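You operate a simulated robot arm through the tools that you are given. There is no shell and no other tool. Be economical: measure what you need, move in short steps, check, and stop when the job is done.

Carry out the task below with a simulated robot arm. There is one attempt and no reset: what you move stays moved.

Task
Pump oil into the oil pan up to its line and load the brush from it.
Fine: stand the pan on the cold plate above the green knob; lay the brush back; no spill. Set down upright: oil brush.

It is judged by the outcome, as a careful person would: the job done as asked, and still so three seconds after it is handed in. It fails if anything else is knocked over, pushed out of place, dropped, spilled or broken.

Robot
A 7-joint arm with a two-finger parallel gripper, fixed in place. Base frame: the origin is at the foot of the arm, x ahead of it, y to its left, z up; the work surface is at about z = 862. Readings come in mm, degrees, newtons and seconds.
With the tool pointing down near the work surface it reaches from about 300 to 700 mm from the base axis. Its first joint turns from -66.0 to 66.0 degrees. Payload 1.57 kg.
The tool frame sits at the grasp point between the pads (the TCP): z along the fingers, y along the line on which they close. The tips reach 30 mm beyond it. Largest opening 110 mm; finger width 24, thickness 12; the body of the gripper, 48 by 112 mm, starts 78 mm behind the TCP.
Orientation is told as [roll, pitch, yaw] about the base's x, y, z axes, in that order, counted from this pose: with the fingers straight down and closing along the base's y, the tool's x points along the base's -x, its y along +y and its z along -z.

Tools
- The arm moves only by the tool nudge_tool. Its argument "series" is a list of rows, each a list of 7 numbers: the gripper command, from -1 (shut) to 1 (fully open), values between in proportion, then the shift along the base's x, y, z in units of 400 mm (1.0 is 400 mm), then the turn, a rotation vector about the base's x, y, z in units of 45 degrees (1.0 is 45 degrees). In form: [[grip, x, y, z, rx, ry, rz], ...]. A call has 1 to 20 rows; each row is the pose to reach, as a shift and turn from the pose commanded when the call began. A call with a number of a shift or a turn outside -1 to 1 is refused whole. Rows are played at 5 a second. More than 50 mm and 8.6 degrees between two rows, or a gripper value outside its range, and nothing of the call is played. A pose out of reach is approached as far as the arm can. The call stops where the force on the tool passes 90 N (or 10 N more than at its start, if that is more) or the arm is blocked; 0.2 s more then pass. Each finger travels about 108 mm/s and halts on what it meets, pressing with about 38 N; the grip force reading is that of the motor and also rises with nothing between the fingers. The clock runs only during rows and for 0.2 s after the last one: add rows that repeat a pose to give the fingers time. It gives the time, the measured TCP pose, the force on the tool (base axes), the opening and the grip force at its end, in the units of the frame above (readings bear some noise), with the torque about the TCP (base axes, N m) and any sound that the robot's microphone picked up.
- Cameras (640 x 400 px; columns grow to the right, rows downward): "scene" is fixed at [174.6, -406.7, 1393.3]; the picture's right is [0.62, -0.79, 0.00], its down [-0.55, -0.43, -0.72] and it looks along [0.56, 0.44, -0.70] (base axes); focal length 214 px, centre (320, 200). "wrist" rides on the gripper at [70, 16, -141] in the tool frame; the picture's right is [-0.23, 0.97, 0.00], its down [-0.86, -0.20, -0.48] and it looks along [-0.47, -0.11, 0.88] (tool axes); focal length 222 px, centre (320, 200).
- camera(camera): a new picture of that camera. The clock stands still meanwhile.
- point_at(camera, pixels): for up to 12 pixels [column, row] of the newest picture of that camera ("zoom" is the newest enlarged one), the place [x, y, z] in the base frame of the surface seen there, good to about 2 mm. The clock stands still meanwhile.
- zoom(camera, box): a new picture of the part [left, top, right, bottom] of that camera's present view, enlarged. The clock stands still meanwhile.
- hand_in(): hands the job in; it is judged then, once.

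Work in short steps. Measure before you move; look again where a grasp or a placing could have gone wrong, and mend it. You have 80 turns and 46 pictures in all, those below and enlarged ones among them. Open the gripper and draw the arm clear of the work before you hand the job in, unless the task says otherwise; then end with one line.

The tools are called after ">>>" as a command line: name --pt "numbers of a row" for each row, then --argument value for the rest, lists and objects as JSON in quotes. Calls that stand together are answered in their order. nudge_tool: Moves the arm, as the interface text tells. Its arguments: {"type":"object","properties":{"series":{"type":"array","items":{"type":"array","items":{"type":"number"}}}},"required":["series"]} The other tools are called the same way: camera (camera) takes a picture; point_at (camera, pixels) gives the place of the surface under pixels of a picture; zoom (camera, box) takes an enlarged picture of a part of a camera's view; hand_in () hands the job in.

At the start:

```text
time: 0.0
tcp_pos: [388.8, -180.1, 1233.8]
tcp_rot: [0.0, 0.0, 0.0]
contact_force: [-0.1, 0.5, -0.1]
wrist_torque: [0.01, -0.02, -0.01]
gripper_width: 109.9
grasp_force: 0.0
```

scene: 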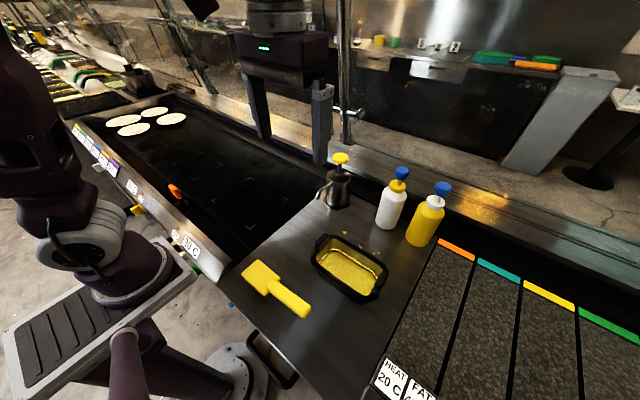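
wrist: 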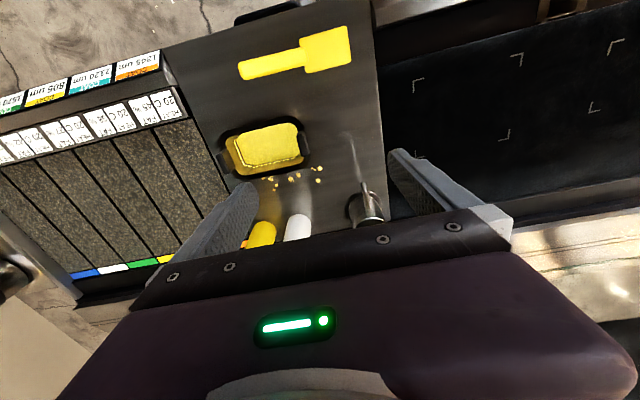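

The scene shows a pump at about (340,180), a pan at (350,268), a brush at (275,288) and strips on the right. I'll enlarge the key areas.

>>> zoom --camera "scene" --box '[220, 140, 460, 330]'

>>> zoom --camera "scene" --box '[50, 80, 290, 290]'

>>> zoom --camera "wrist" --box '[160, 10, 400, 260]'

```text
2.11 times, centred on (340, 235) of scene
```

zoom: 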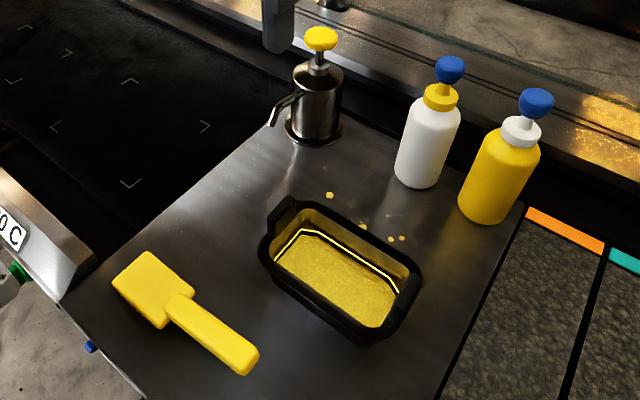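

```text
1.90 times, centred on (170, 185) of scene
```

zoom: 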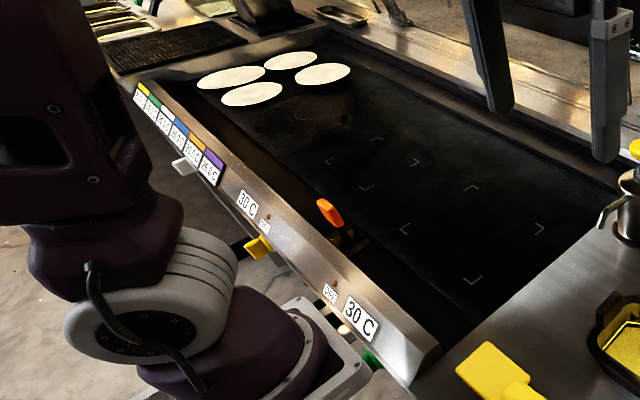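

```text
1.60 times, centred on (280, 135) of wrist
```

zoom: 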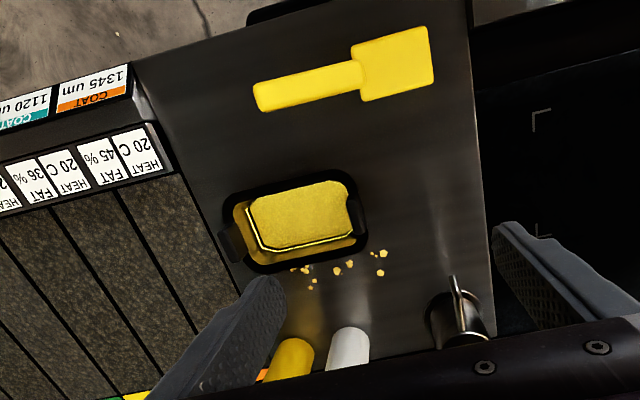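

Now I'll measure the key points: pan, brush, pump, plate corners, knobs.

>>> point_at --camera "wrist" --pixels '[[241, 72], [300, 60], [326, 46], [222, 155], [306, 150], [265, 142], [265, 158], [355, 135], [366, 205], [502, 137], [419, 154], [350, 40]]'

>>> zoom --camera "scene" --box '[110, 140, 270, 240]'

>>> zoom --camera "scene" --box '[300, 140, 400, 220]'

```text
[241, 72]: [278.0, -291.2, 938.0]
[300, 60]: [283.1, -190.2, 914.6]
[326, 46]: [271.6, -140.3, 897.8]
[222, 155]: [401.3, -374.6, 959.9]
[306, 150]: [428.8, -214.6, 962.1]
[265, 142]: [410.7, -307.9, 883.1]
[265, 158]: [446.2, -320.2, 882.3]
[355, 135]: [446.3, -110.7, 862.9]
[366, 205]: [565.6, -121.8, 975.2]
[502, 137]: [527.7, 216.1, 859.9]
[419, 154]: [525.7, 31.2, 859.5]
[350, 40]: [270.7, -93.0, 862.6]
```

```text
4.00 times, centred on (190, 190) of scene
```

zoom: 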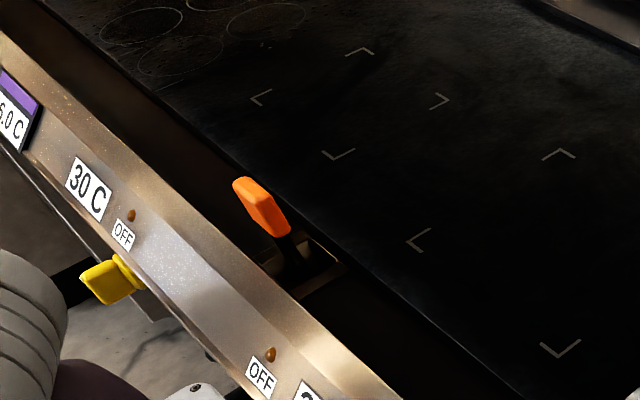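

```text
5.00 times, centred on (350, 180) of scene
```

zoom: 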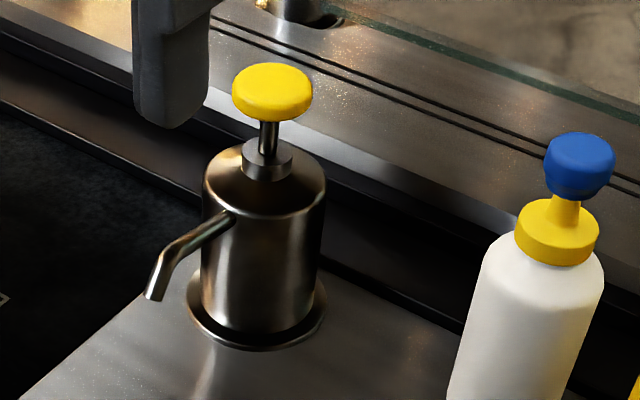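

The pan rim reads z≈960 and the brush handle rises from 898 to 938. I'll measure the scene view for pump, spout, brush and plate markers.

>>> camera --camera "scene"

>>> point_at --camera "scene" --pixels '[[340, 158], [326, 210], [331, 196], [340, 178], [350, 193], [307, 314], [285, 297], [257, 273], [265, 262], [244, 275], [250, 283], [269, 296]]'

>>> point_at --camera "scene" --pixels '[[250, 227], [214, 200], [250, 179], [297, 187], [200, 268], [139, 210], [178, 194], [201, 153], [219, 165], [194, 178], [176, 165], [187, 240]]'

>>> zoom --camera "scene" --box '[300, 220, 400, 310]'

```text
38 pictures are left
```

scene: 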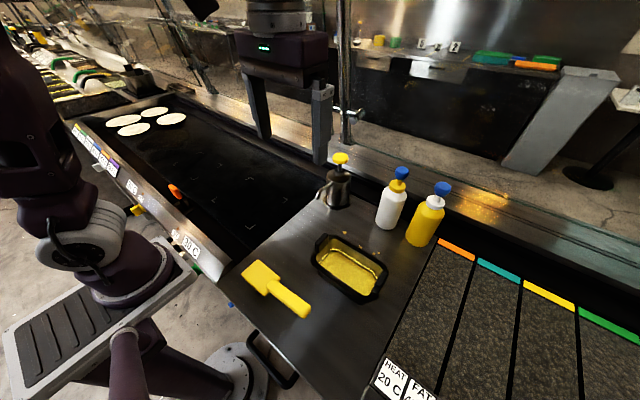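

```text
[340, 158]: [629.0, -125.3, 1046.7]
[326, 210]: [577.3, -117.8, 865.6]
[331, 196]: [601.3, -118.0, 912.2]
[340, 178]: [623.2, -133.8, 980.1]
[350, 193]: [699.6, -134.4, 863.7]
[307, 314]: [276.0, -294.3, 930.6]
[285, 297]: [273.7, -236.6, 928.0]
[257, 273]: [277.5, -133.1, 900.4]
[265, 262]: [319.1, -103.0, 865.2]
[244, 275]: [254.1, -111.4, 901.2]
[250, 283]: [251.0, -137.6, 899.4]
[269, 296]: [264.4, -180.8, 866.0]
```

```text
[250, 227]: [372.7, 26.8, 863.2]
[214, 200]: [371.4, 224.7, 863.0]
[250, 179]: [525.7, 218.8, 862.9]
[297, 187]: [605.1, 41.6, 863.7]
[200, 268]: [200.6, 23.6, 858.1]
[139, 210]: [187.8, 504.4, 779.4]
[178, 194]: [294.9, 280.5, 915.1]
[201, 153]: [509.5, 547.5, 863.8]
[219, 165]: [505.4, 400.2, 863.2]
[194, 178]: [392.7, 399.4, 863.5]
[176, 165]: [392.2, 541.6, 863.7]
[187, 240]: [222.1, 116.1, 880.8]
```

```text
4.44 times, centred on (350, 265) of scene
```

zoom: 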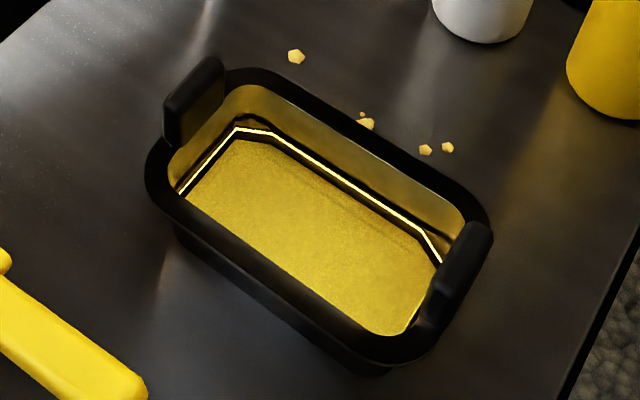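

Green-knob plate marks span x 372–526, y 27–224. Now I'll measure the pan's details in this last zoom.

>>> point_at --camera "zoom" --pixels '[[205, 62], [172, 105], [250, 73], [160, 165], [150, 190], [375, 345], [484, 225], [435, 300], [480, 205], [300, 220], [330, 180], [260, 290]]'

>>> point_at --camera "scene" --pixels '[[331, 198], [330, 199], [334, 190], [337, 187], [345, 188], [334, 158], [346, 158], [335, 205], [345, 209], [356, 207], [389, 228], [417, 245]]'

>>> zoom --camera "wrist" --box '[200, 100, 400, 225]'

```text
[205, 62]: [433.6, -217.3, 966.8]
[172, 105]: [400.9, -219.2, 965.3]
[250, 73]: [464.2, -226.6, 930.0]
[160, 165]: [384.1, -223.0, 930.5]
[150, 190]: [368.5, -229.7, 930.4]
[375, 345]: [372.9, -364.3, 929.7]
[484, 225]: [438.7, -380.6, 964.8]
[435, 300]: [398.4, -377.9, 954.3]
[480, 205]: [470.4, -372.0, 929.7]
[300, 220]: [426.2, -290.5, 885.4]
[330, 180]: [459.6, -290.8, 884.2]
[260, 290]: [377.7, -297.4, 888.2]
```

```text
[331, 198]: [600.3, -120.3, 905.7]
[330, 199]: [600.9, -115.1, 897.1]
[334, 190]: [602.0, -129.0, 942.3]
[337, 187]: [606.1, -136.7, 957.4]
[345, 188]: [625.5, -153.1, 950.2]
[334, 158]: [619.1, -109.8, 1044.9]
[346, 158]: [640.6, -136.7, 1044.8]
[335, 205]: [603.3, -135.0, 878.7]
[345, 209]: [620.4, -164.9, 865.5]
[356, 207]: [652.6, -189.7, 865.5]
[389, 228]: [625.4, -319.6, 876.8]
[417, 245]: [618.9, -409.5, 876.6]
```

```text
3.20 times, centred on (300, 162) of wrist
```

zoom: 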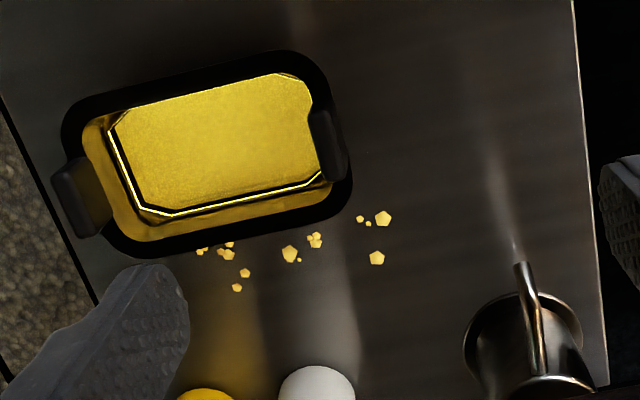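

The spout tip shows at (520,265) in this zoom; measuring spout and table edge here.

>>> point_at --camera "zoom" --pixels '[[520, 265], [522, 275], [525, 290], [535, 330], [543, 365], [575, 330], [470, 340], [575, 60], [598, 300], [300, 52], [80, 200], [325, 140]]'

>>> zoom --camera "scene" --box '[310, 145, 360, 215]'

```text
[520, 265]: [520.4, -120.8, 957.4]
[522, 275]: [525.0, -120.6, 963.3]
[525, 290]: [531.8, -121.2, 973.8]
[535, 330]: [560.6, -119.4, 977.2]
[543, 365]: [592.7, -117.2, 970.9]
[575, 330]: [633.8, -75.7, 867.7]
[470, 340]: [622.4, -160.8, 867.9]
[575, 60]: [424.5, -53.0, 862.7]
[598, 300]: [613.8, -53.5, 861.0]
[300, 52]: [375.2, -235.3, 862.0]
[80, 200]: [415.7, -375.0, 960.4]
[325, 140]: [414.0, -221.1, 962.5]
```

```text
5.71 times, centred on (335, 180) of scene
```

zoom: 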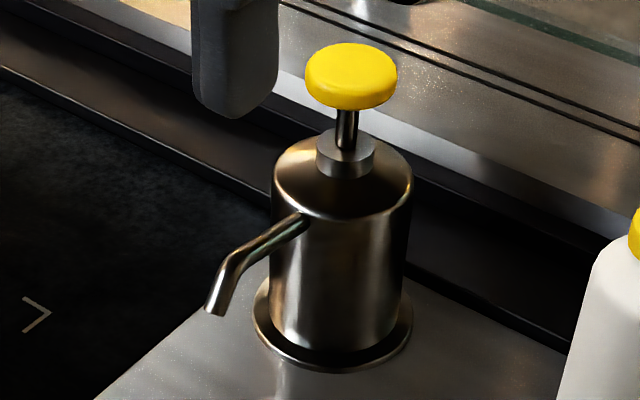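

The spout tip is at (520,-121,~955), over the table, between tab heights (967) and rim (930). The pan must enter in +x with the spout between its tabs. I'll move above the pan for a closer view to measure its width.

>>> nudge_tool --pt "1 -0.03 -0.07 -0.05 0 0 0" --pt "1 -0.06 -0.14 -0.1 0 0 0" --pt "1 -0.09 -0.21 -0.15 0 0 0" --pt "1 -0.12 -0.275 -0.2 0 0 0" --pt "1 -0.12 -0.275 -0.2 0 0 0"

>>> camera --camera "wrist"

```text
time: 1.2
tcp_pos: [339.1, -288.9, 1155.1]
tcp_rot: [0.0, -0.1, 0.1]
contact_force: [0.2, 0.2, 0.5]
wrist_torque: [-0.04, 0.0, -0.01]
gripper_width: 109.9
grasp_force: 0.0
```

```text
34 pictures are left
```

wrist: 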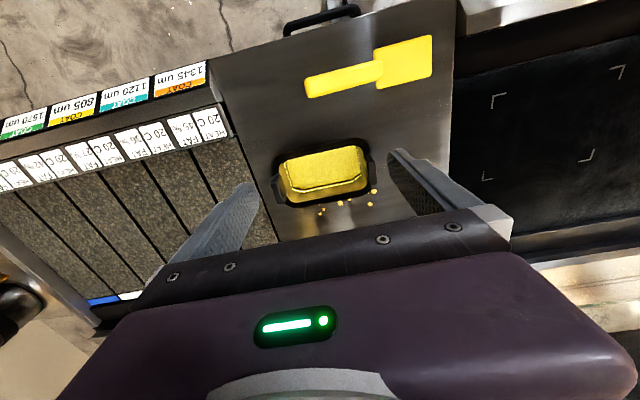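

Zooming on the pan around (322,175) in the wrist view.

>>> zoom --camera "wrist" --box '[256, 130, 384, 210]'

>>> point_at --camera "zoom" --pixels '[[100, 115], [120, 350], [300, 85], [320, 365], [560, 120], [565, 300], [300, 210], [90, 240], [575, 190], [320, 100], [330, 340], [500, 75]]'

```text
5.00 times, centred on (320, 170) of wrist
```

zoom: 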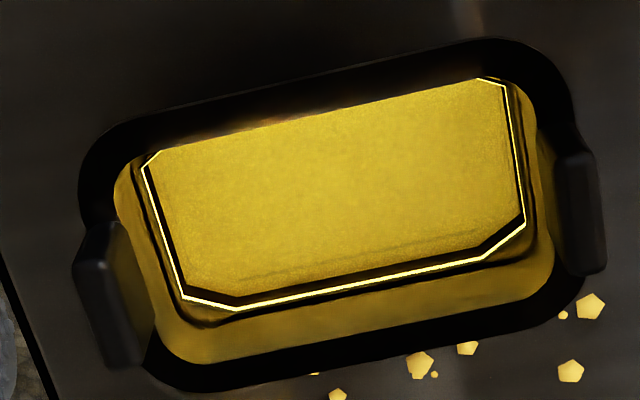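

```text
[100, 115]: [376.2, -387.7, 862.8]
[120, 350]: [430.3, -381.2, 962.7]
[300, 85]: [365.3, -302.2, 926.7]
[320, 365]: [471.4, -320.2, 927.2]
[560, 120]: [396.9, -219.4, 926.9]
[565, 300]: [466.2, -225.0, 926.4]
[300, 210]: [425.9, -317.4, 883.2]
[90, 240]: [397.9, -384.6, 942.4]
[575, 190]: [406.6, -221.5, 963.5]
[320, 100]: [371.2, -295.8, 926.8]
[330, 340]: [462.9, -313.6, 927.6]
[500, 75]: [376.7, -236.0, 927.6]
```

Pan rim spans x≈360–475 (too wide to straddle), so I'll grip the right tab (x 398–437, y≈-220, z 929–966) along y. Moving first above it with the gripper partly closed.

>>> nudge_tool --pt "0 0.07 0.06 -0.05 0 0 0" --pt "-0.3 0.14 0.12 -0.1 0 0 0" --pt "-0.3 0.195 0.1725 -0.2 0 0 0" --pt "-0.3 0.195 0.1725 -0.3 0 0 0" --pt "-0.3 0.195 0.1725 -0.36 0 0 0" --pt "-0.3 0.195 0.1725 -0.36 0 0 0"

>>> zoom --camera "wrist" --box '[180, 60, 460, 235]'

```text
refused: row 3 steps farther than a row can; nothing moved
```

```text
2.29 times, centred on (320, 148) of wrist
```

zoom: 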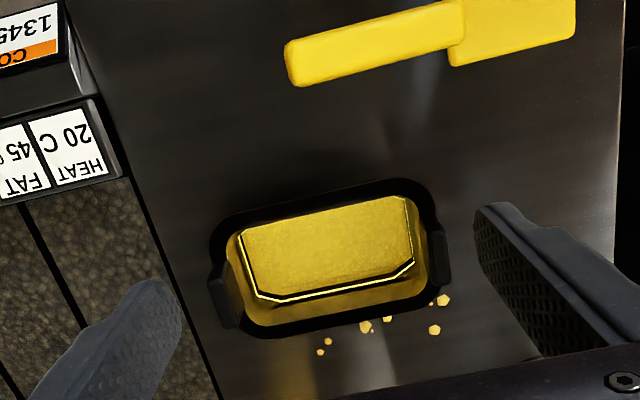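

One row was too long, so I'm repeating it with smaller steps.

>>> nudge_tool --pt "0 0.05 0.045 -0.07 0 0 0" --pt "-0.3 0.1 0.09 -0.14 0 0 0" --pt "-0.3 0.15 0.135 -0.21 0 0 0" --pt "-0.3 0.195 0.1725 -0.28 0 0 0" --pt "-0.3 0.195 0.1725 -0.36 0 0 0" --pt "-0.3 0.195 0.1725 -0.36 0 0 0"

>>> camera --camera "wrist"

```text
time: 2.6
tcp_pos: [421.4, -219.1, 1008.1]
tcp_rot: [0.0, 0.1, 0.0]
contact_force: [0.0, 0.2, -0.3]
wrist_torque: [-0.02, 0.01, -0.01]
gripper_width: 38.5
grasp_force: 0.1
```

```text
31 pictures are left
```

wrist: 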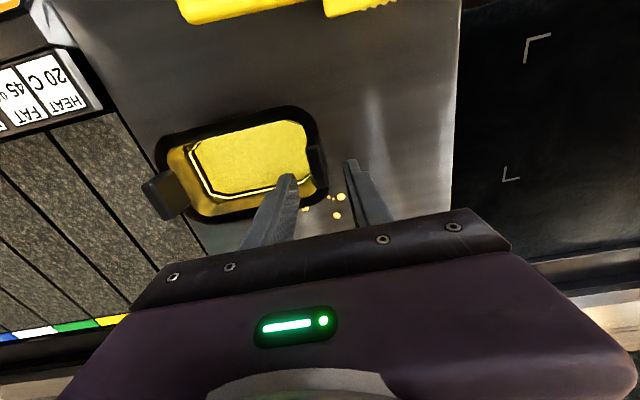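

Fingers straddle the tab's y. Descend 46 mm and close.

>>> nudge_tool --pt "-0.3 -0.008 0 -0.06 0 0 0" --pt "-0.3 -0.008 0 -0.115 0 0 0" --pt "-0.3 -0.008 0 -0.115 0 0 0"

>>> nudge_tool --pt "-1 0 0 0 0 0 0" --pt "-1 0 0 0 0 0 0" --pt "-1 0 0 0 0 0 0"

>>> zoom --camera "scene" --box '[280, 190, 420, 310]'

```text
time: 3.4
tcp_pos: [418.5, -220.8, 962.2]
tcp_rot: [0.0, 0.0, 0.1]
contact_force: [0.5, 0.4, -0.8]
wrist_torque: [0.0, -0.01, -0.02]
gripper_width: 38.7
grasp_force: 0.0
```

```text
time: 4.2
tcp_pos: [417.2, -219.9, 962.3]
tcp_rot: [0.0, 0.1, -0.1]
contact_force: [1.9, 0.3, 0.2]
wrist_torque: [0.03, -0.06, 0.01]
gripper_width: 14.5
grasp_force: 30.8
```

```text
3.33 times, centred on (350, 250) of scene
```

zoom: 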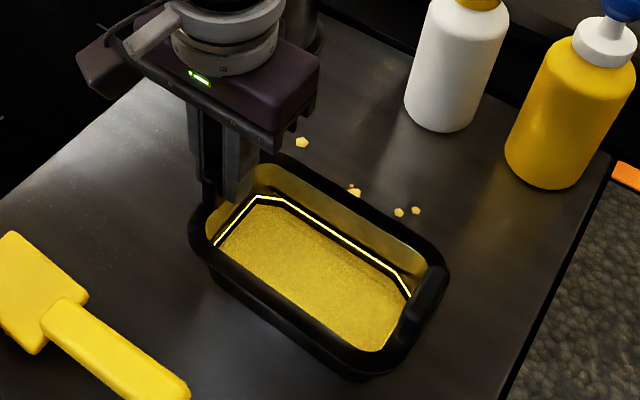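

Gripped at 14.5 mm. Lift 20 mm and check weight and sag.

>>> nudge_tool --pt "-1 0 0 0.025 0 0 0" --pt "-1 0 0 0.05 0 0 0" --pt "-1 0 0 0.05 0 0 0"

>>> zoom --camera "scene" --box '[280, 190, 420, 310]'

>>> point_at --camera "zoom" --pixels '[[330, 190], [420, 245], [410, 345], [240, 265], [205, 210], [435, 280]]'

```text
time: 5.0
tcp_pos: [417.4, -221.2, 982.3]
tcp_rot: [0.0, 0.0, 0.1]
contact_force: [1.8, 0.1, -0.4]
wrist_torque: [0.01, -0.14, 0.08]
gripper_width: 14.8
grasp_force: 30.0
```

```text
3.33 times, centred on (350, 250) of scene
```

zoom: 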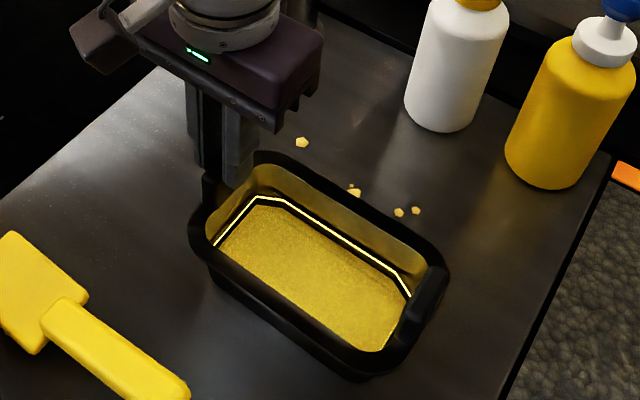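

```text
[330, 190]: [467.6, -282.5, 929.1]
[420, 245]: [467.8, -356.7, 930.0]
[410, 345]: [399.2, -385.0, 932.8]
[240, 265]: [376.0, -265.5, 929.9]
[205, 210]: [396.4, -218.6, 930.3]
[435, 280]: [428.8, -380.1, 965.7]
```

The pan stayed down (rim still z 930), so the fingers slid up the tab. I'll go back down, re-grip, and lift in a tiny step to read the force.

>>> nudge_tool --pt "-0.3 0 0 0 0 0 0" --pt "-0.3 0 0 -0.03 0 0 0" --pt "-0.3 0 0 -0.055 0 0 0" --pt "-1 0 0 -0.055 0 0 0" --pt "-1 0 0 -0.055 0 0 0" --pt "-1 0 0 -0.055 0 0 0" --pt "-1 0 0 -0.055 0 0 0"

>>> nudge_tool --pt "-1 0 0 0.005 0 0 0"

>>> nudge_tool --pt "-1 0 0 0.01 0 0 0"

>>> zoom --camera "wrist" --box '[120, 60, 440, 260]'

```text
time: 6.6
tcp_pos: [416.7, -221.2, 962.1]
tcp_rot: [0.0, -0.1, 0.0]
contact_force: [-0.7, -0.1, 5.0]
wrist_torque: [0.04, -0.04, 0.0]
gripper_width: 14.6
grasp_force: 30.2
```

```text
time: 7.0
tcp_pos: [416.3, -221.3, 964.0]
tcp_rot: [0.0, 0.1, 0.0]
contact_force: [-0.2, -0.9, 0.0]
wrist_torque: [0.3, 0.01, 0.0]
gripper_width: 14.5
grasp_force: 31.0
```

```text
time: 7.4
tcp_pos: [416.6, -221.6, 967.0]
tcp_rot: [0.0, 0.0, 0.0]
contact_force: [0.7, -0.6, -3.5]
wrist_torque: [0.3, 0.0, 0.0]
gripper_width: 14.5
grasp_force: 31.0
```

```text
2.00 times, centred on (280, 160) of wrist
```

zoom: 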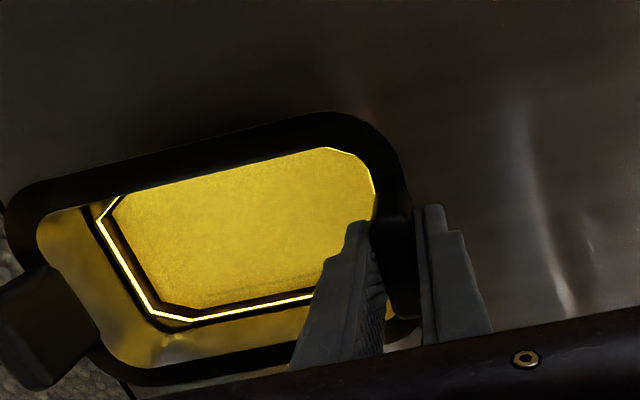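

Now torque 0.3 N·m and -3.5 N suggest the pan's weight is borne. Checking heights of pan's near and far ends.

>>> point_at --camera "zoom" --pixels '[[40, 290], [20, 200], [340, 118], [395, 185], [200, 155], [90, 375], [250, 360]]'

>>> nudge_tool --pt "-1 0 0 0.005 0 0 0" --pt "-1 0 0 0.01 0 0 0" --pt "-1 0 0 0.015 0 0 0" --pt "-1 0 0 0.02 0 0 0" --pt "-1 0 0 0.02 0 0 0"

>>> zoom --camera "wrist" --box '[120, 60, 440, 260]'

>>> point_at --camera "zoom" --pixels '[[40, 290], [20, 200], [340, 118], [395, 185], [200, 155], [90, 375], [250, 360]]'

```text
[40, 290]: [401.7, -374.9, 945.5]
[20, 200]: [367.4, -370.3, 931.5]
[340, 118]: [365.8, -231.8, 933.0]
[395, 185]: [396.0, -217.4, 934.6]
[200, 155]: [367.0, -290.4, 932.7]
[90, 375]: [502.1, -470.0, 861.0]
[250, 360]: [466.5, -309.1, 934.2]
```

```text
time: 8.6
tcp_pos: [414.0, -220.9, 976.7]
tcp_rot: [0.0, 0.1, 0.0]
contact_force: [0.2, -0.4, -4.0]
wrist_torque: [0.28, 0.01, -0.05]
gripper_width: 14.7
grasp_force: 30.5
```

```text
2.00 times, centred on (280, 160) of wrist
```

zoom: 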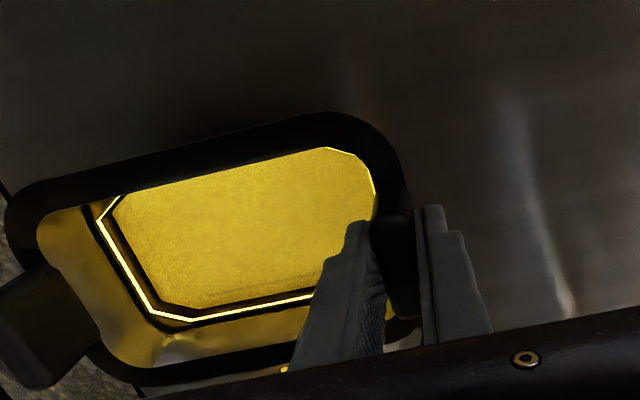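

```text
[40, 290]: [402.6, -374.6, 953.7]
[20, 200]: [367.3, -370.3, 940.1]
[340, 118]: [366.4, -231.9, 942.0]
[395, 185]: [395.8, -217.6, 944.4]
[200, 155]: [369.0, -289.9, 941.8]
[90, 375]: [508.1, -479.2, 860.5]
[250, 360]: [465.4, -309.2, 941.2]
```

Lifted 12 mm, nearly level. Now carry it in +y by 166 mm at this x, slowly, then lower to ~4 mm above the table.

>>> nudge_tool --pt "-1 0 0.015 0 0 0 0" --pt "-1 0 0.045 0 0 0 0" --pt "-1 0 0.08 0 0 0 0" --pt "-1 0 0.12 0 0 0 0" --pt "-1 0 0.16 0 0 0 0" --pt "-1 0 0.2 0 0 0 0" --pt "-1 0 0.24 0 0 0 0" --pt "-1 0 0.28 0 0 0 0" --pt "-1 0 0.32 0 0 0 0" --pt "-1 0 0.36 0 0 0 0" --pt "-1 0 0.39 0 0 0 0" --pt "-1 0 0.41 0 0 0 0" --pt "-1 0 0.415 0 0 0 0" --pt "-1 0 0.415 -0.01 0 0 0" --pt "-1 0 0.415 -0.018 0 0 0" --pt "-1 0 0.415 -0.018 0 0 0"

>>> camera --camera "scene"

>>> zoom --camera "wrist" --box '[120, 60, 440, 260]'

>>> point_at --camera "zoom" --pixels '[[40, 290], [20, 200], [340, 118], [395, 185], [200, 155], [90, 375], [250, 360]]'

```text
time: 12.0
tcp_pos: [414.6, -55.2, 968.0]
tcp_rot: [0.0, 0.0, 0.0]
contact_force: [-0.5, 0.0, -3.2]
wrist_torque: [0.31, 0.01, -0.04]
gripper_width: 14.3
grasp_force: 30.4
```

```text
26 pictures are left
```

scene: 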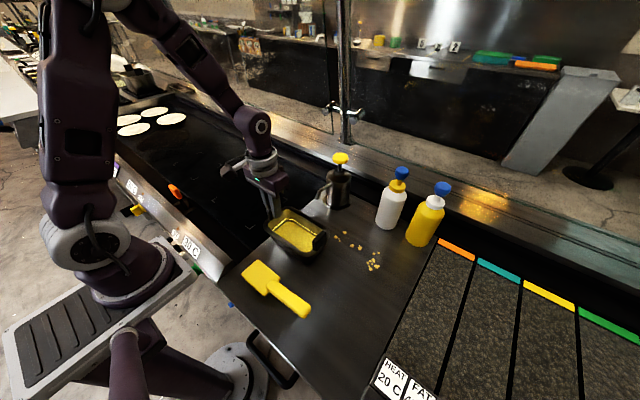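

```text
2.00 times, centred on (280, 160) of wrist
```

zoom: 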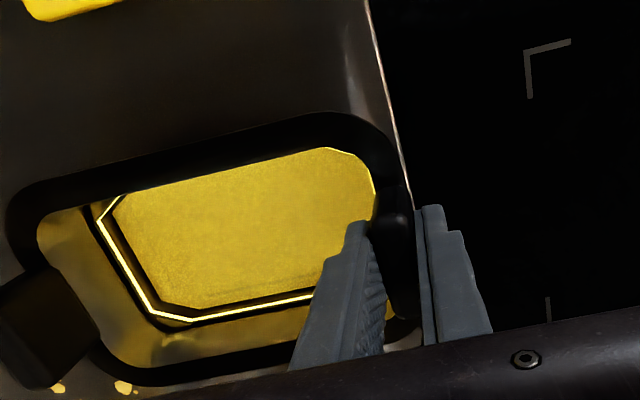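

```text
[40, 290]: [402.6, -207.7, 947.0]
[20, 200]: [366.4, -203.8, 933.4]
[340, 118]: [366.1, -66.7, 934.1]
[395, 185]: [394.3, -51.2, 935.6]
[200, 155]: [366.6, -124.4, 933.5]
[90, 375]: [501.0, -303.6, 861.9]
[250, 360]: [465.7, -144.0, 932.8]
```

Pan is held level with rim z≈933, tab well clear in y. Slide it in +x by 100 mm under the spout, then look.

>>> nudge_tool --pt "-1 0.015 0 0 0 0 0" --pt "-1 0.045 0 0 0 0 0" --pt "-1 0.08 0 0 0 0 0" --pt "-1 0.12 0 0 0 0 0" --pt "-1 0.16 0 0 0 0 0" --pt "-1 0.2 0 0 0 0 0" --pt "-1 0.23 0 0 0 0 0" --pt "-1 0.248 0 0 0 0 0" --pt "-1 0.25 0 0 0 0 0" --pt "-1 0.25 0 0 0 0 0"

>>> zoom --camera "scene" --box '[240, 140, 400, 260]'

>>> point_at --camera "zoom" --pixels '[[360, 235], [365, 215], [380, 190], [200, 300], [300, 380], [440, 320]]'

```text
time: 14.2
tcp_pos: [516.3, -54.8, 968.3]
tcp_rot: [-0.1, 0.1, 0.1]
contact_force: [-0.8, -0.1, -3.4]
wrist_torque: [0.27, 0.01, -0.01]
gripper_width: 14.5
grasp_force: 31.0
```

```text
3.33 times, centred on (320, 200) of scene
```

zoom: 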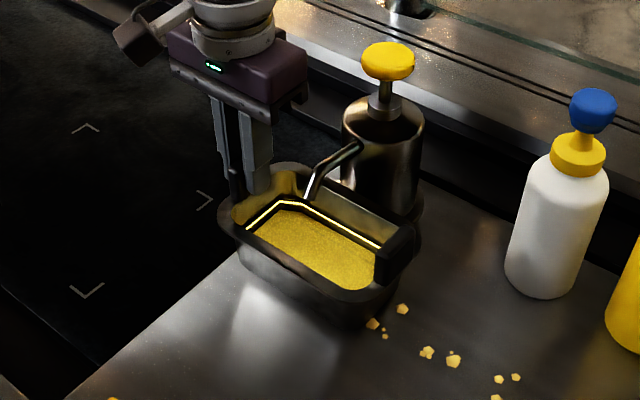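

```text
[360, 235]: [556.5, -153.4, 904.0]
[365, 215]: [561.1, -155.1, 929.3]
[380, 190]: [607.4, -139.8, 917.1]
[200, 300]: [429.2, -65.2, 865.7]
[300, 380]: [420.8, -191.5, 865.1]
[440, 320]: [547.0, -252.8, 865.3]
```

Spout tip (308,197) is over the pan's interior. Set it down, release and rise.

>>> nudge_tool --pt "-1 0 0 -0.006 0 0 0" --pt "-1 0 0 -0.012 0 0 0" --pt "-1 0 0 -0.014 0 0 0" --pt "-1 0 0 -0.014 0 0 0"

>>> nudge_tool --pt "-0.7 0 0 0 0 0 0" --pt "-0.5 0 0 0 0 0 0" --pt "-0.5 0 0 0 0 0 0" --pt "-0.5 0 0 0.05 0 0 0" --pt "-0.5 0 0 0.15 0 0 0" --pt "-0.5 0 0 0.27 0 0 0" --pt "-0.5 0 0 0.39 0 0 0" --pt "-0.5 0 0 0.45 0 0 0"

>>> zoom --camera "scene" --box '[240, 140, 400, 260]'

>>> point_at --camera "zoom" --pixels '[[390, 48], [365, 60], [412, 65], [388, 45], [390, 75], [310, 255], [400, 230], [250, 175]]'

```text
time: 15.2
tcp_pos: [516.8, -55.8, 963.6]
tcp_rot: [0.0, 0.0, 0.0]
contact_force: [-1.4, 0.3, -3.0]
wrist_torque: [0.31, -0.01, 0.01]
gripper_width: 14.4
grasp_force: 30.8
```

```text
time: 17.0
tcp_pos: [515.8, -56.5, 1144.1]
tcp_rot: [0.0, 0.0, 0.1]
contact_force: [0.0, 0.3, -0.1]
wrist_torque: [-0.03, -0.04, 0.01]
gripper_width: 27.5
grasp_force: 0.0
```

```text
3.33 times, centred on (320, 200) of scene
```

zoom: 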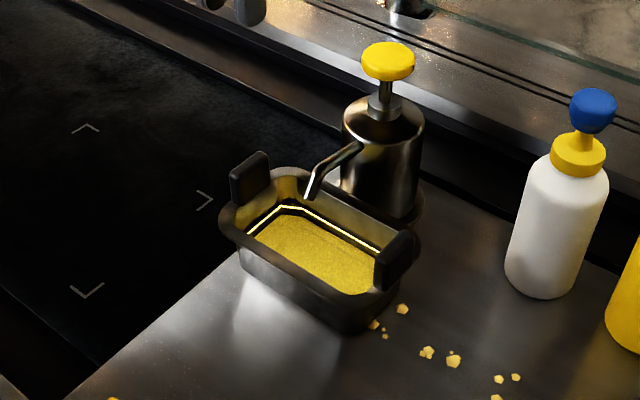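

```text
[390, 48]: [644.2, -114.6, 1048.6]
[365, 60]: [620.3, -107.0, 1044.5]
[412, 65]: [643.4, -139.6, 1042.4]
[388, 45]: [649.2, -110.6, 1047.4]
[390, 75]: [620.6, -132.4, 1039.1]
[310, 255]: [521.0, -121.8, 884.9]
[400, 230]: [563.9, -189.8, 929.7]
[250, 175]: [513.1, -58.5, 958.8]
```

Pump head centre ≈ (637,-120), top z 1048. Close fingers and move above it.

>>> nudge_tool --pt "-1 0.08 -0.04 0 0 0 0" --pt "-1 0.16 -0.08 0 0 0 0" --pt "-1 0.24 -0.12 0 0 0 0" --pt "-1 0.3025 -0.16 0 0 0 0" --pt "-1 0.3025 -0.16 -0.1 0 0 0" --pt "-1 0.3025 -0.16 -0.12 0 0 0"

>>> zoom --camera "scene" --box '[280, 100, 400, 190]'

```text
time: 18.4
tcp_pos: [636.6, -118.5, 1094.5]
tcp_rot: [-0.1, 0.0, 0.0]
contact_force: [0.4, 0.5, -0.5]
wrist_torque: [-0.01, 0.0, 0.0]
gripper_width: 0.1
grasp_force: 21.1
out of reach, approached as far as the arm can: row 4
```

```text
4.44 times, centred on (340, 145) of scene
```

zoom: 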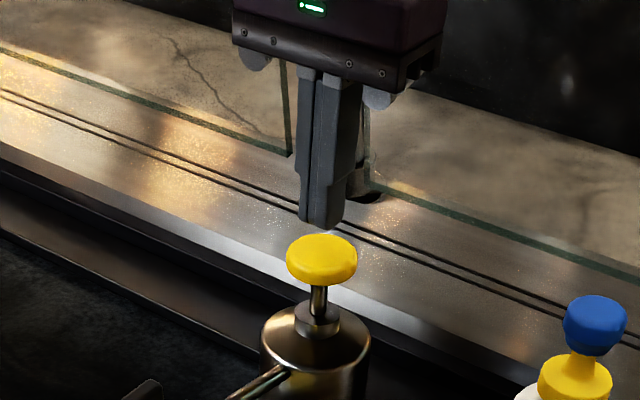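

Fingers are centred above the head with tips at z≈1064. Press down 30 mm total and check the force.

>>> nudge_tool --pt "-1 0 0 -0.03 0 0 0" --pt "-1 0 0 -0.045 0 0 0" --pt "-1 0 0 -0.06 0 0 0" --pt "-1 0 0 -0.07 0 0 0" --pt "-1 0 0 -0.08 0 0 0"

>>> zoom --camera "scene" --box '[260, 130, 380, 250]'

```text
time: 19.6
tcp_pos: [636.4, -119.2, 1062.1]
tcp_rot: [0.0, 0.0, 0.1]
contact_force: [-1.1, 1.4, 5.1]
wrist_torque: [0.04, -0.04, -0.03]
gripper_width: 0.1
grasp_force: 21.4
```

```text
3.33 times, centred on (320, 190) of scene
```

zoom: 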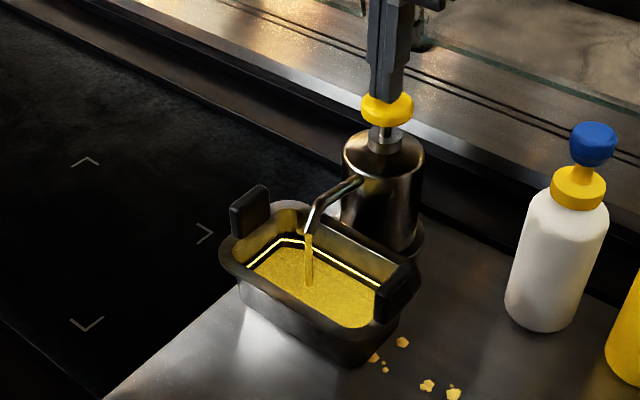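

Oil is flowing into the pan. Finish the stroke, then release up and measure the level.

>>> nudge_tool --pt "-1 0 0 -0.012 0 0 0" --pt "-1 0 0 -0.025 0 0 0" --pt "-1 0 0 -0.03 0 0 0" --pt "-1 0 0 -0.03 0 0 0"

>>> nudge_tool --pt "-1 0 0 0.05 0 0 0" --pt "-1 0 0 0.1 0 0 0" --pt "-1 0 0 0.1 0 0 0"

>>> zoom --camera "scene" --box '[290, 170, 370, 240]'

>>> point_at --camera "zoom" --pixels '[[230, 270], [270, 300], [180, 240], [200, 190], [320, 280], [130, 230], [110, 240]]'

```text
time: 20.6
tcp_pos: [636.2, -118.9, 1051.5]
tcp_rot: [-0.1, -0.2, 0.0]
contact_force: [-3.9, 3.2, 31.7]
wrist_torque: [0.05, 0.03, 0.01]
gripper_width: 0.2
grasp_force: 21.2
```

```text
time: 21.4
tcp_pos: [636.0, -118.7, 1090.6]
tcp_rot: [-0.1, 0.1, 0.0]
contact_force: [-0.7, 0.0, 0.6]
wrist_torque: [0.01, 0.0, -0.06]
gripper_width: 0.0
grasp_force: 21.3
```

```text
5.71 times, centred on (330, 205) of scene
```

zoom: 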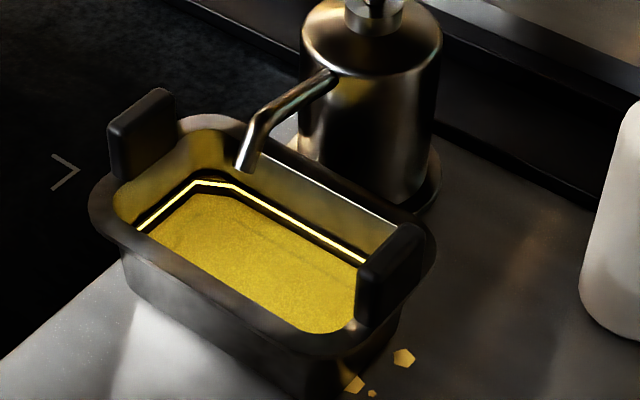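

```text
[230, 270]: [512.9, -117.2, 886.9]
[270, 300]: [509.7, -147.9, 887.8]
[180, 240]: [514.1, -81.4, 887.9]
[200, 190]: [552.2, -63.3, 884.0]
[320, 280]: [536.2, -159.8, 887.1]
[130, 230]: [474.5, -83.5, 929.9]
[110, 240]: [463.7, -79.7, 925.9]
```

Level rose to z≈887. Measure the bright line's height.

>>> point_at --camera "zoom" --pixels '[[205, 183], [235, 187], [300, 227], [330, 243], [355, 258], [160, 213], [300, 217], [300, 240], [330, 260], [250, 270], [220, 240]]'

```text
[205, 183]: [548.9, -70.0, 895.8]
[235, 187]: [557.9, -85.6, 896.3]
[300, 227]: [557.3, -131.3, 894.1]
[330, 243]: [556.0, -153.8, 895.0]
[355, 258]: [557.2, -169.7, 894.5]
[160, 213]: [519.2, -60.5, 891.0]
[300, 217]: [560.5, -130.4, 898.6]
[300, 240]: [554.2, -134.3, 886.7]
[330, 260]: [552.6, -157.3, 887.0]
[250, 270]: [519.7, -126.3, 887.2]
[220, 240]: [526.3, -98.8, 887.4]
```

Line at z≈895, oil at 887, from ~883.5 before the press: about two more presses. Do one and re-measure.

>>> nudge_tool --pt "-1 0 0 -0.03 0 0 0" --pt "-1 0 0 -0.05 0 0 0" --pt "-1 0 0 -0.065 0 0 0" --pt "-1 0 0 -0.08 0 0 0" --pt "-1 0 0 -0.09 0 0 0" --pt "-1 0 0 -0.1 0 0 0" --pt "-1 0 0 -0.1 0 0 0" --pt "-1 0 0 -0.05 0 0 0" --pt "-1 0 0 0 0 0 0" --pt "-1 0 0 0 0 0 0"

>>> zoom --camera "scene" --box '[290, 170, 370, 240]'

>>> point_at --camera "zoom" --pixels '[[230, 270], [270, 300], [180, 240], [220, 240], [320, 280], [250, 270], [290, 270], [300, 290], [300, 227], [235, 187], [330, 243]]'

```text
time: 23.6
tcp_pos: [636.5, -117.8, 1089.8]
tcp_rot: [0.0, 0.1, 0.0]
contact_force: [0.3, -1.4, 0.1]
wrist_torque: [-0.02, 0.0, 0.01]
gripper_width: 0.0
grasp_force: 21.2
```

```text
5.71 times, centred on (330, 205) of scene
```

zoom: 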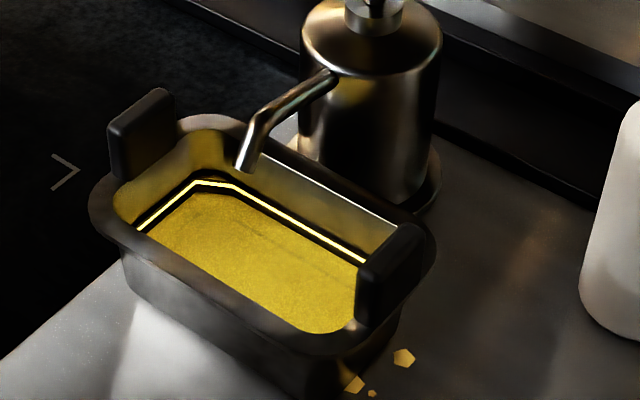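

```text
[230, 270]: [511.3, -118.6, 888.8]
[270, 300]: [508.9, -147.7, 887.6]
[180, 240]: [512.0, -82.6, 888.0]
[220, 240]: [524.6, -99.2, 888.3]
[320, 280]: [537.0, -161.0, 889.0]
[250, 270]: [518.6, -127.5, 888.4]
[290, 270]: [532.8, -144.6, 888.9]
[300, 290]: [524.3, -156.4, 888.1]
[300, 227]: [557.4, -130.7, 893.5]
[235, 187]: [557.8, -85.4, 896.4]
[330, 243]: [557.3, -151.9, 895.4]
```

Rise is about 1.2 mm per press. Do two more presses and measure.

>>> nudge_tool --pt "-1 0 0 -0.03 0 0 0" --pt "-1 0 0 -0.05 0 0 0" --pt "-1 0 0 -0.07 0 0 0" --pt "-1 0 0 -0.085 0 0 0" --pt "-1 0 0 -0.1 0 0 0" --pt "-1 0 0 -0.1 0 0 0" --pt "-1 0 0 -0.05 0 0 0" --pt "-1 0 0 0 0 0 0" --pt "-1 0 0 0 0 0 0" --pt "-1 0 0 -0.03 0 0 0" --pt "-1 0 0 -0.05 0 0 0" --pt "-1 0 0 -0.07 0 0 0" --pt "-1 0 0 -0.085 0 0 0" --pt "-1 0 0 -0.1 0 0 0" --pt "-1 0 0 -0.1 0 0 0" --pt "-1 0 0 -0.05 0 0 0" --pt "-1 0 0 0 0 0 0" --pt "-1 0 0 0 0 0 0"

>>> zoom --camera "scene" --box '[290, 170, 370, 240]'

>>> point_at --camera "zoom" --pixels '[[230, 270], [270, 300], [180, 240], [220, 240], [320, 280], [250, 270], [290, 270], [300, 290], [300, 227], [235, 187], [330, 243]]'

```text
time: 27.4
tcp_pos: [636.5, -118.4, 1091.2]
tcp_rot: [0.0, 0.1, 0.1]
contact_force: [-1.2, -0.3, -0.2]
wrist_torque: [-0.01, 0.01, -0.02]
gripper_width: 0.0
grasp_force: 21.2
```

```text
5.71 times, centred on (330, 205) of scene
```

zoom: 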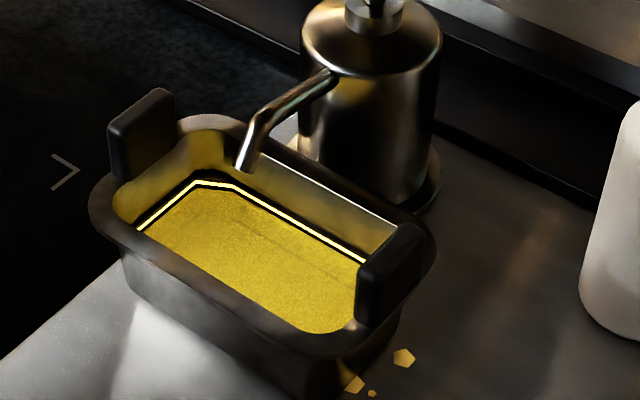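

```text
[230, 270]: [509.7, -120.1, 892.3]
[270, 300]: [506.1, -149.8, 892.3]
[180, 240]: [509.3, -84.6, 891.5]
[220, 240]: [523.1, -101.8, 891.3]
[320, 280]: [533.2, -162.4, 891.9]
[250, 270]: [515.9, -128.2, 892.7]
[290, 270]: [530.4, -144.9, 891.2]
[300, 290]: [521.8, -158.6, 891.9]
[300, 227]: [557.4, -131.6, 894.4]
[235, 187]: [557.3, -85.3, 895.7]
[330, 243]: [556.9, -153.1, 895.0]
```

Now 891.9 (≈1.7 per press); line at 895. One more press and measure.

>>> nudge_tool --pt "-1 0 0 -0.03 0 0 0" --pt "-1 0 0 -0.05 0 0 0" --pt "-1 0 0 -0.07 0 0 0" --pt "-1 0 0 -0.085 0 0 0" --pt "-1 0 0 -0.1 0 0 0" --pt "-1 0 0 -0.1 0 0 0" --pt "-1 0 0 -0.05 0 0 0" --pt "-1 0 0 0 0 0 0" --pt "-1 0 0 0 0 0 0"

>>> zoom --camera "scene" --box '[290, 170, 370, 240]'

>>> point_at --camera "zoom" --pixels '[[230, 270], [270, 300], [180, 240], [220, 240], [320, 280], [250, 270], [290, 270], [300, 290], [300, 227], [235, 187], [330, 243]]'

```text
time: 29.4
tcp_pos: [635.9, -117.1, 1089.7]
tcp_rot: [-0.1, 0.0, -0.1]
contact_force: [-0.6, -0.1, -1.0]
wrist_torque: [-0.02, 0.01, 0.0]
gripper_width: 0.0
grasp_force: 21.3
```

```text
5.71 times, centred on (330, 205) of scene
```

zoom: 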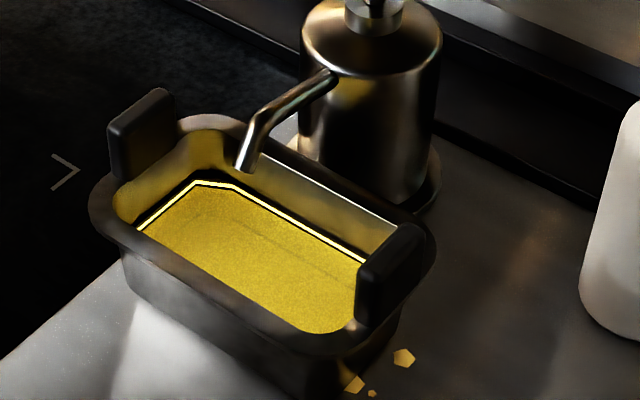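

```text
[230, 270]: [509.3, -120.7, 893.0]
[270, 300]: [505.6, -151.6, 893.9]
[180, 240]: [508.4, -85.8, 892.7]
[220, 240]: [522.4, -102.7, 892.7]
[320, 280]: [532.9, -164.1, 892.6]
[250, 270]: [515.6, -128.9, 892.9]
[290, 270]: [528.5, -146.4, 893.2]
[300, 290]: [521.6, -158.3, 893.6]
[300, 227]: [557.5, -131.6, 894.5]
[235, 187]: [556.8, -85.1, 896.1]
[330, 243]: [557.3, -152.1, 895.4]
```

893.1 now, a thin dark gap below the line remains; one more press should just reach 895.

>>> nudge_tool --pt "-1 0 0 -0.03 0 0 0" --pt "-1 0 0 -0.05 0 0 0" --pt "-1 0 0 -0.07 0 0 0" --pt "-1 0 0 -0.085 0 0 0" --pt "-1 0 0 -0.1 0 0 0" --pt "-1 0 0 -0.1 0 0 0" --pt "-1 0 0 -0.05 0 0 0" --pt "-1 0 0 0 0 0 0" --pt "-1 0 0 0.1 0 0 0"

>>> zoom --camera "scene" --box '[290, 170, 370, 240]'

>>> point_at --camera "zoom" --pixels '[[230, 270], [270, 300], [180, 240], [220, 240], [320, 280], [250, 270], [290, 270], [300, 290], [300, 227], [235, 187], [330, 243]]'

```text
time: 31.4
tcp_pos: [637.1, -117.8, 1114.1]
tcp_rot: [0.1, 0.0, 0.0]
contact_force: [-0.2, -1.1, -0.3]
wrist_torque: [0.0, 0.03, 0.03]
gripper_width: 0.0
grasp_force: 21.7
out of reach, approached as far as the arm can: row 9
```

```text
5.71 times, centred on (330, 205) of scene
```

zoom: 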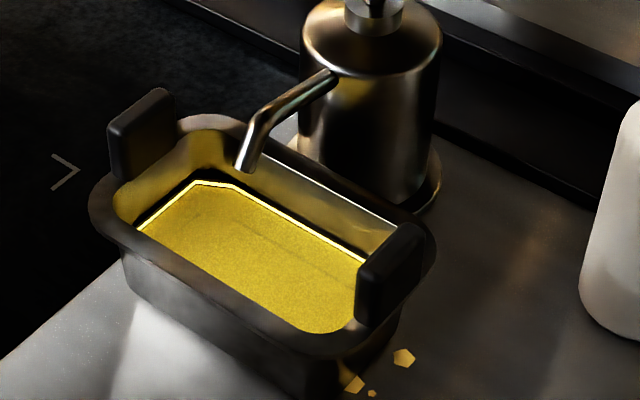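

```text
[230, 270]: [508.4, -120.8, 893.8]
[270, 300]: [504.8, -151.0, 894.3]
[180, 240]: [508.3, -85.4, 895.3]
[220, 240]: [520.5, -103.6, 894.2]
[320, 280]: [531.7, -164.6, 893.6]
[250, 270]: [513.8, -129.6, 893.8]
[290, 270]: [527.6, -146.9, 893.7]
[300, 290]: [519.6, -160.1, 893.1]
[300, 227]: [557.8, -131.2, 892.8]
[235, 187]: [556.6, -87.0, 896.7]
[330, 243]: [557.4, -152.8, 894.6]
```

Oil now meets the lower edge of the line (≈894.1 vs 895). The brush will take some, so I add a half stroke, then recheck.

>>> nudge_tool --pt "-1 0 0 -0.06 0 0 0" --pt "-1 0 0 -0.09 0 0 0" --pt "-1 0 0 -0.11 0 0 0" --pt "-1 0 0 -0.1275 0 0 0" --pt "-1 0 0 -0.1275 0 0 0" --pt "-1 0 0 -0.06 0 0 0" --pt "-1 0 0 0 0 0 0" --pt "-1 0 0 0 0 0 0"

>>> zoom --camera "scene" --box '[290, 170, 370, 240]'

>>> point_at --camera "zoom" --pixels '[[230, 270], [270, 300], [180, 240], [220, 240], [320, 280], [250, 270], [290, 270], [300, 290], [300, 227], [235, 187], [330, 243]]'

```text
time: 33.2
tcp_pos: [635.5, -119.2, 1110.0]
tcp_rot: [0.1, 0.0, 0.0]
contact_force: [0.3, 0.8, -0.2]
wrist_torque: [-0.01, -0.01, -0.01]
gripper_width: 0.1
grasp_force: 21.3
```

```text
5.71 times, centred on (330, 205) of scene
```

zoom: 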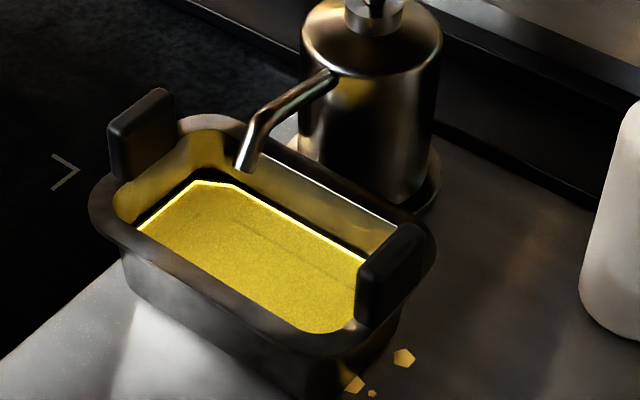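

```text
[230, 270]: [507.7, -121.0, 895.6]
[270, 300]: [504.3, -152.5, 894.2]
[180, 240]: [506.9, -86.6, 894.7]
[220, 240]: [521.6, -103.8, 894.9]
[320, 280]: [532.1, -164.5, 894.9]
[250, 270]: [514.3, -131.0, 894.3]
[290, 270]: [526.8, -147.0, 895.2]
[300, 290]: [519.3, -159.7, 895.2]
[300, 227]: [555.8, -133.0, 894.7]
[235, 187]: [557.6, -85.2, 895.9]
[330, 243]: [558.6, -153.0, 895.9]
```

Oil level 894.9 matches the line. Now return to the tab: retreat over (516,-56) and open slightly.

>>> nudge_tool --pt "-1 -0.08 0.04 0 0 0 0" --pt "-1 -0.16 0.08 0 0 0 0" --pt "-0.5 -0.24 0.12 0 0 0 0" --pt "-0.3 -0.298 0.158 -0.04 0 0 0" --pt "-0.3 -0.298 0.158 -0.14 0 0 0" --pt "-0.3 -0.298 0.158 -0.25 0 0 0" --pt "-0.3 -0.298 0.158 -0.25 0 0 0"

```text
time: 34.8
tcp_pos: [517.5, -54.8, 1009.6]
tcp_rot: [0.0, -0.1, 0.0]
contact_force: [0.6, 0.5, 1.5]
wrist_torque: [0.02, 0.01, 0.0]
gripper_width: 38.3
grasp_force: 0.0
```

Now descend to z≈962 around the tab and close for a full second.

>>> nudge_tool --pt "-0.3 0 -0.002 -0.06 0 0 0" --pt "-0.3 0 -0.002 -0.12 0 0 0" --pt "-0.3 0 -0.002 -0.12 0 0 0" --pt "-1 0 -0.002 -0.12 0 0 0" --pt "-1 0 -0.002 -0.12 0 0 0" --pt "-1 0 -0.002 -0.12 0 0 0" --pt "-1 0 -0.002 -0.12 0 0 0" --pt "-1 0 -0.002 -0.12 0 0 0"

>>> nudge_tool --pt "-1 0 0 0.004 0 0 0" --pt "-1 0 0 0.008 0 0 0" --pt "-1 0 0 0.012 0 0 0" --pt "-1 0 0 0.012 0 0 0"

>>> zoom --camera "scene" --box '[270, 160, 380, 245]'

>>> point_at --camera "zoom" --pixels '[[180, 290], [280, 370], [250, 270], [300, 310], [200, 220], [385, 255], [270, 270], [330, 300]]'

```text
time: 36.6
tcp_pos: [517.4, -56.2, 963.0]
tcp_rot: [0.1, 0.0, 0.0]
contact_force: [-1.7, 0.8, -0.1]
wrist_torque: [0.11, 0.0, -0.06]
gripper_width: 14.5
grasp_force: 30.5
```

```text
time: 37.6
tcp_pos: [517.1, -55.5, 967.8]
tcp_rot: [-0.1, 0.1, 0.0]
contact_force: [-0.1, -0.1, -4.4]
wrist_torque: [0.38, -0.03, -0.01]
gripper_width: 14.5
grasp_force: 30.7
```

```text
4.71 times, centred on (325, 202) of scene
```

zoom: 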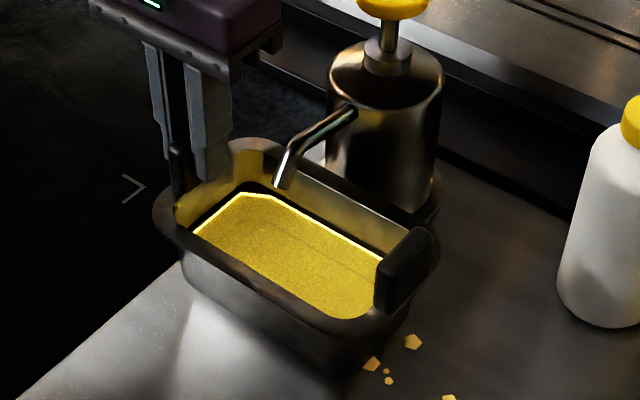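

```text
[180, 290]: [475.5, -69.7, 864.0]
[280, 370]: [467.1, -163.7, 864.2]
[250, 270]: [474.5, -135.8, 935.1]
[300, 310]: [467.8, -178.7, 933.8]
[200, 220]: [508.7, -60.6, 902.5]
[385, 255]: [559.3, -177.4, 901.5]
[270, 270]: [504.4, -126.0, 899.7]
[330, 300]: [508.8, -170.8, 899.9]
```

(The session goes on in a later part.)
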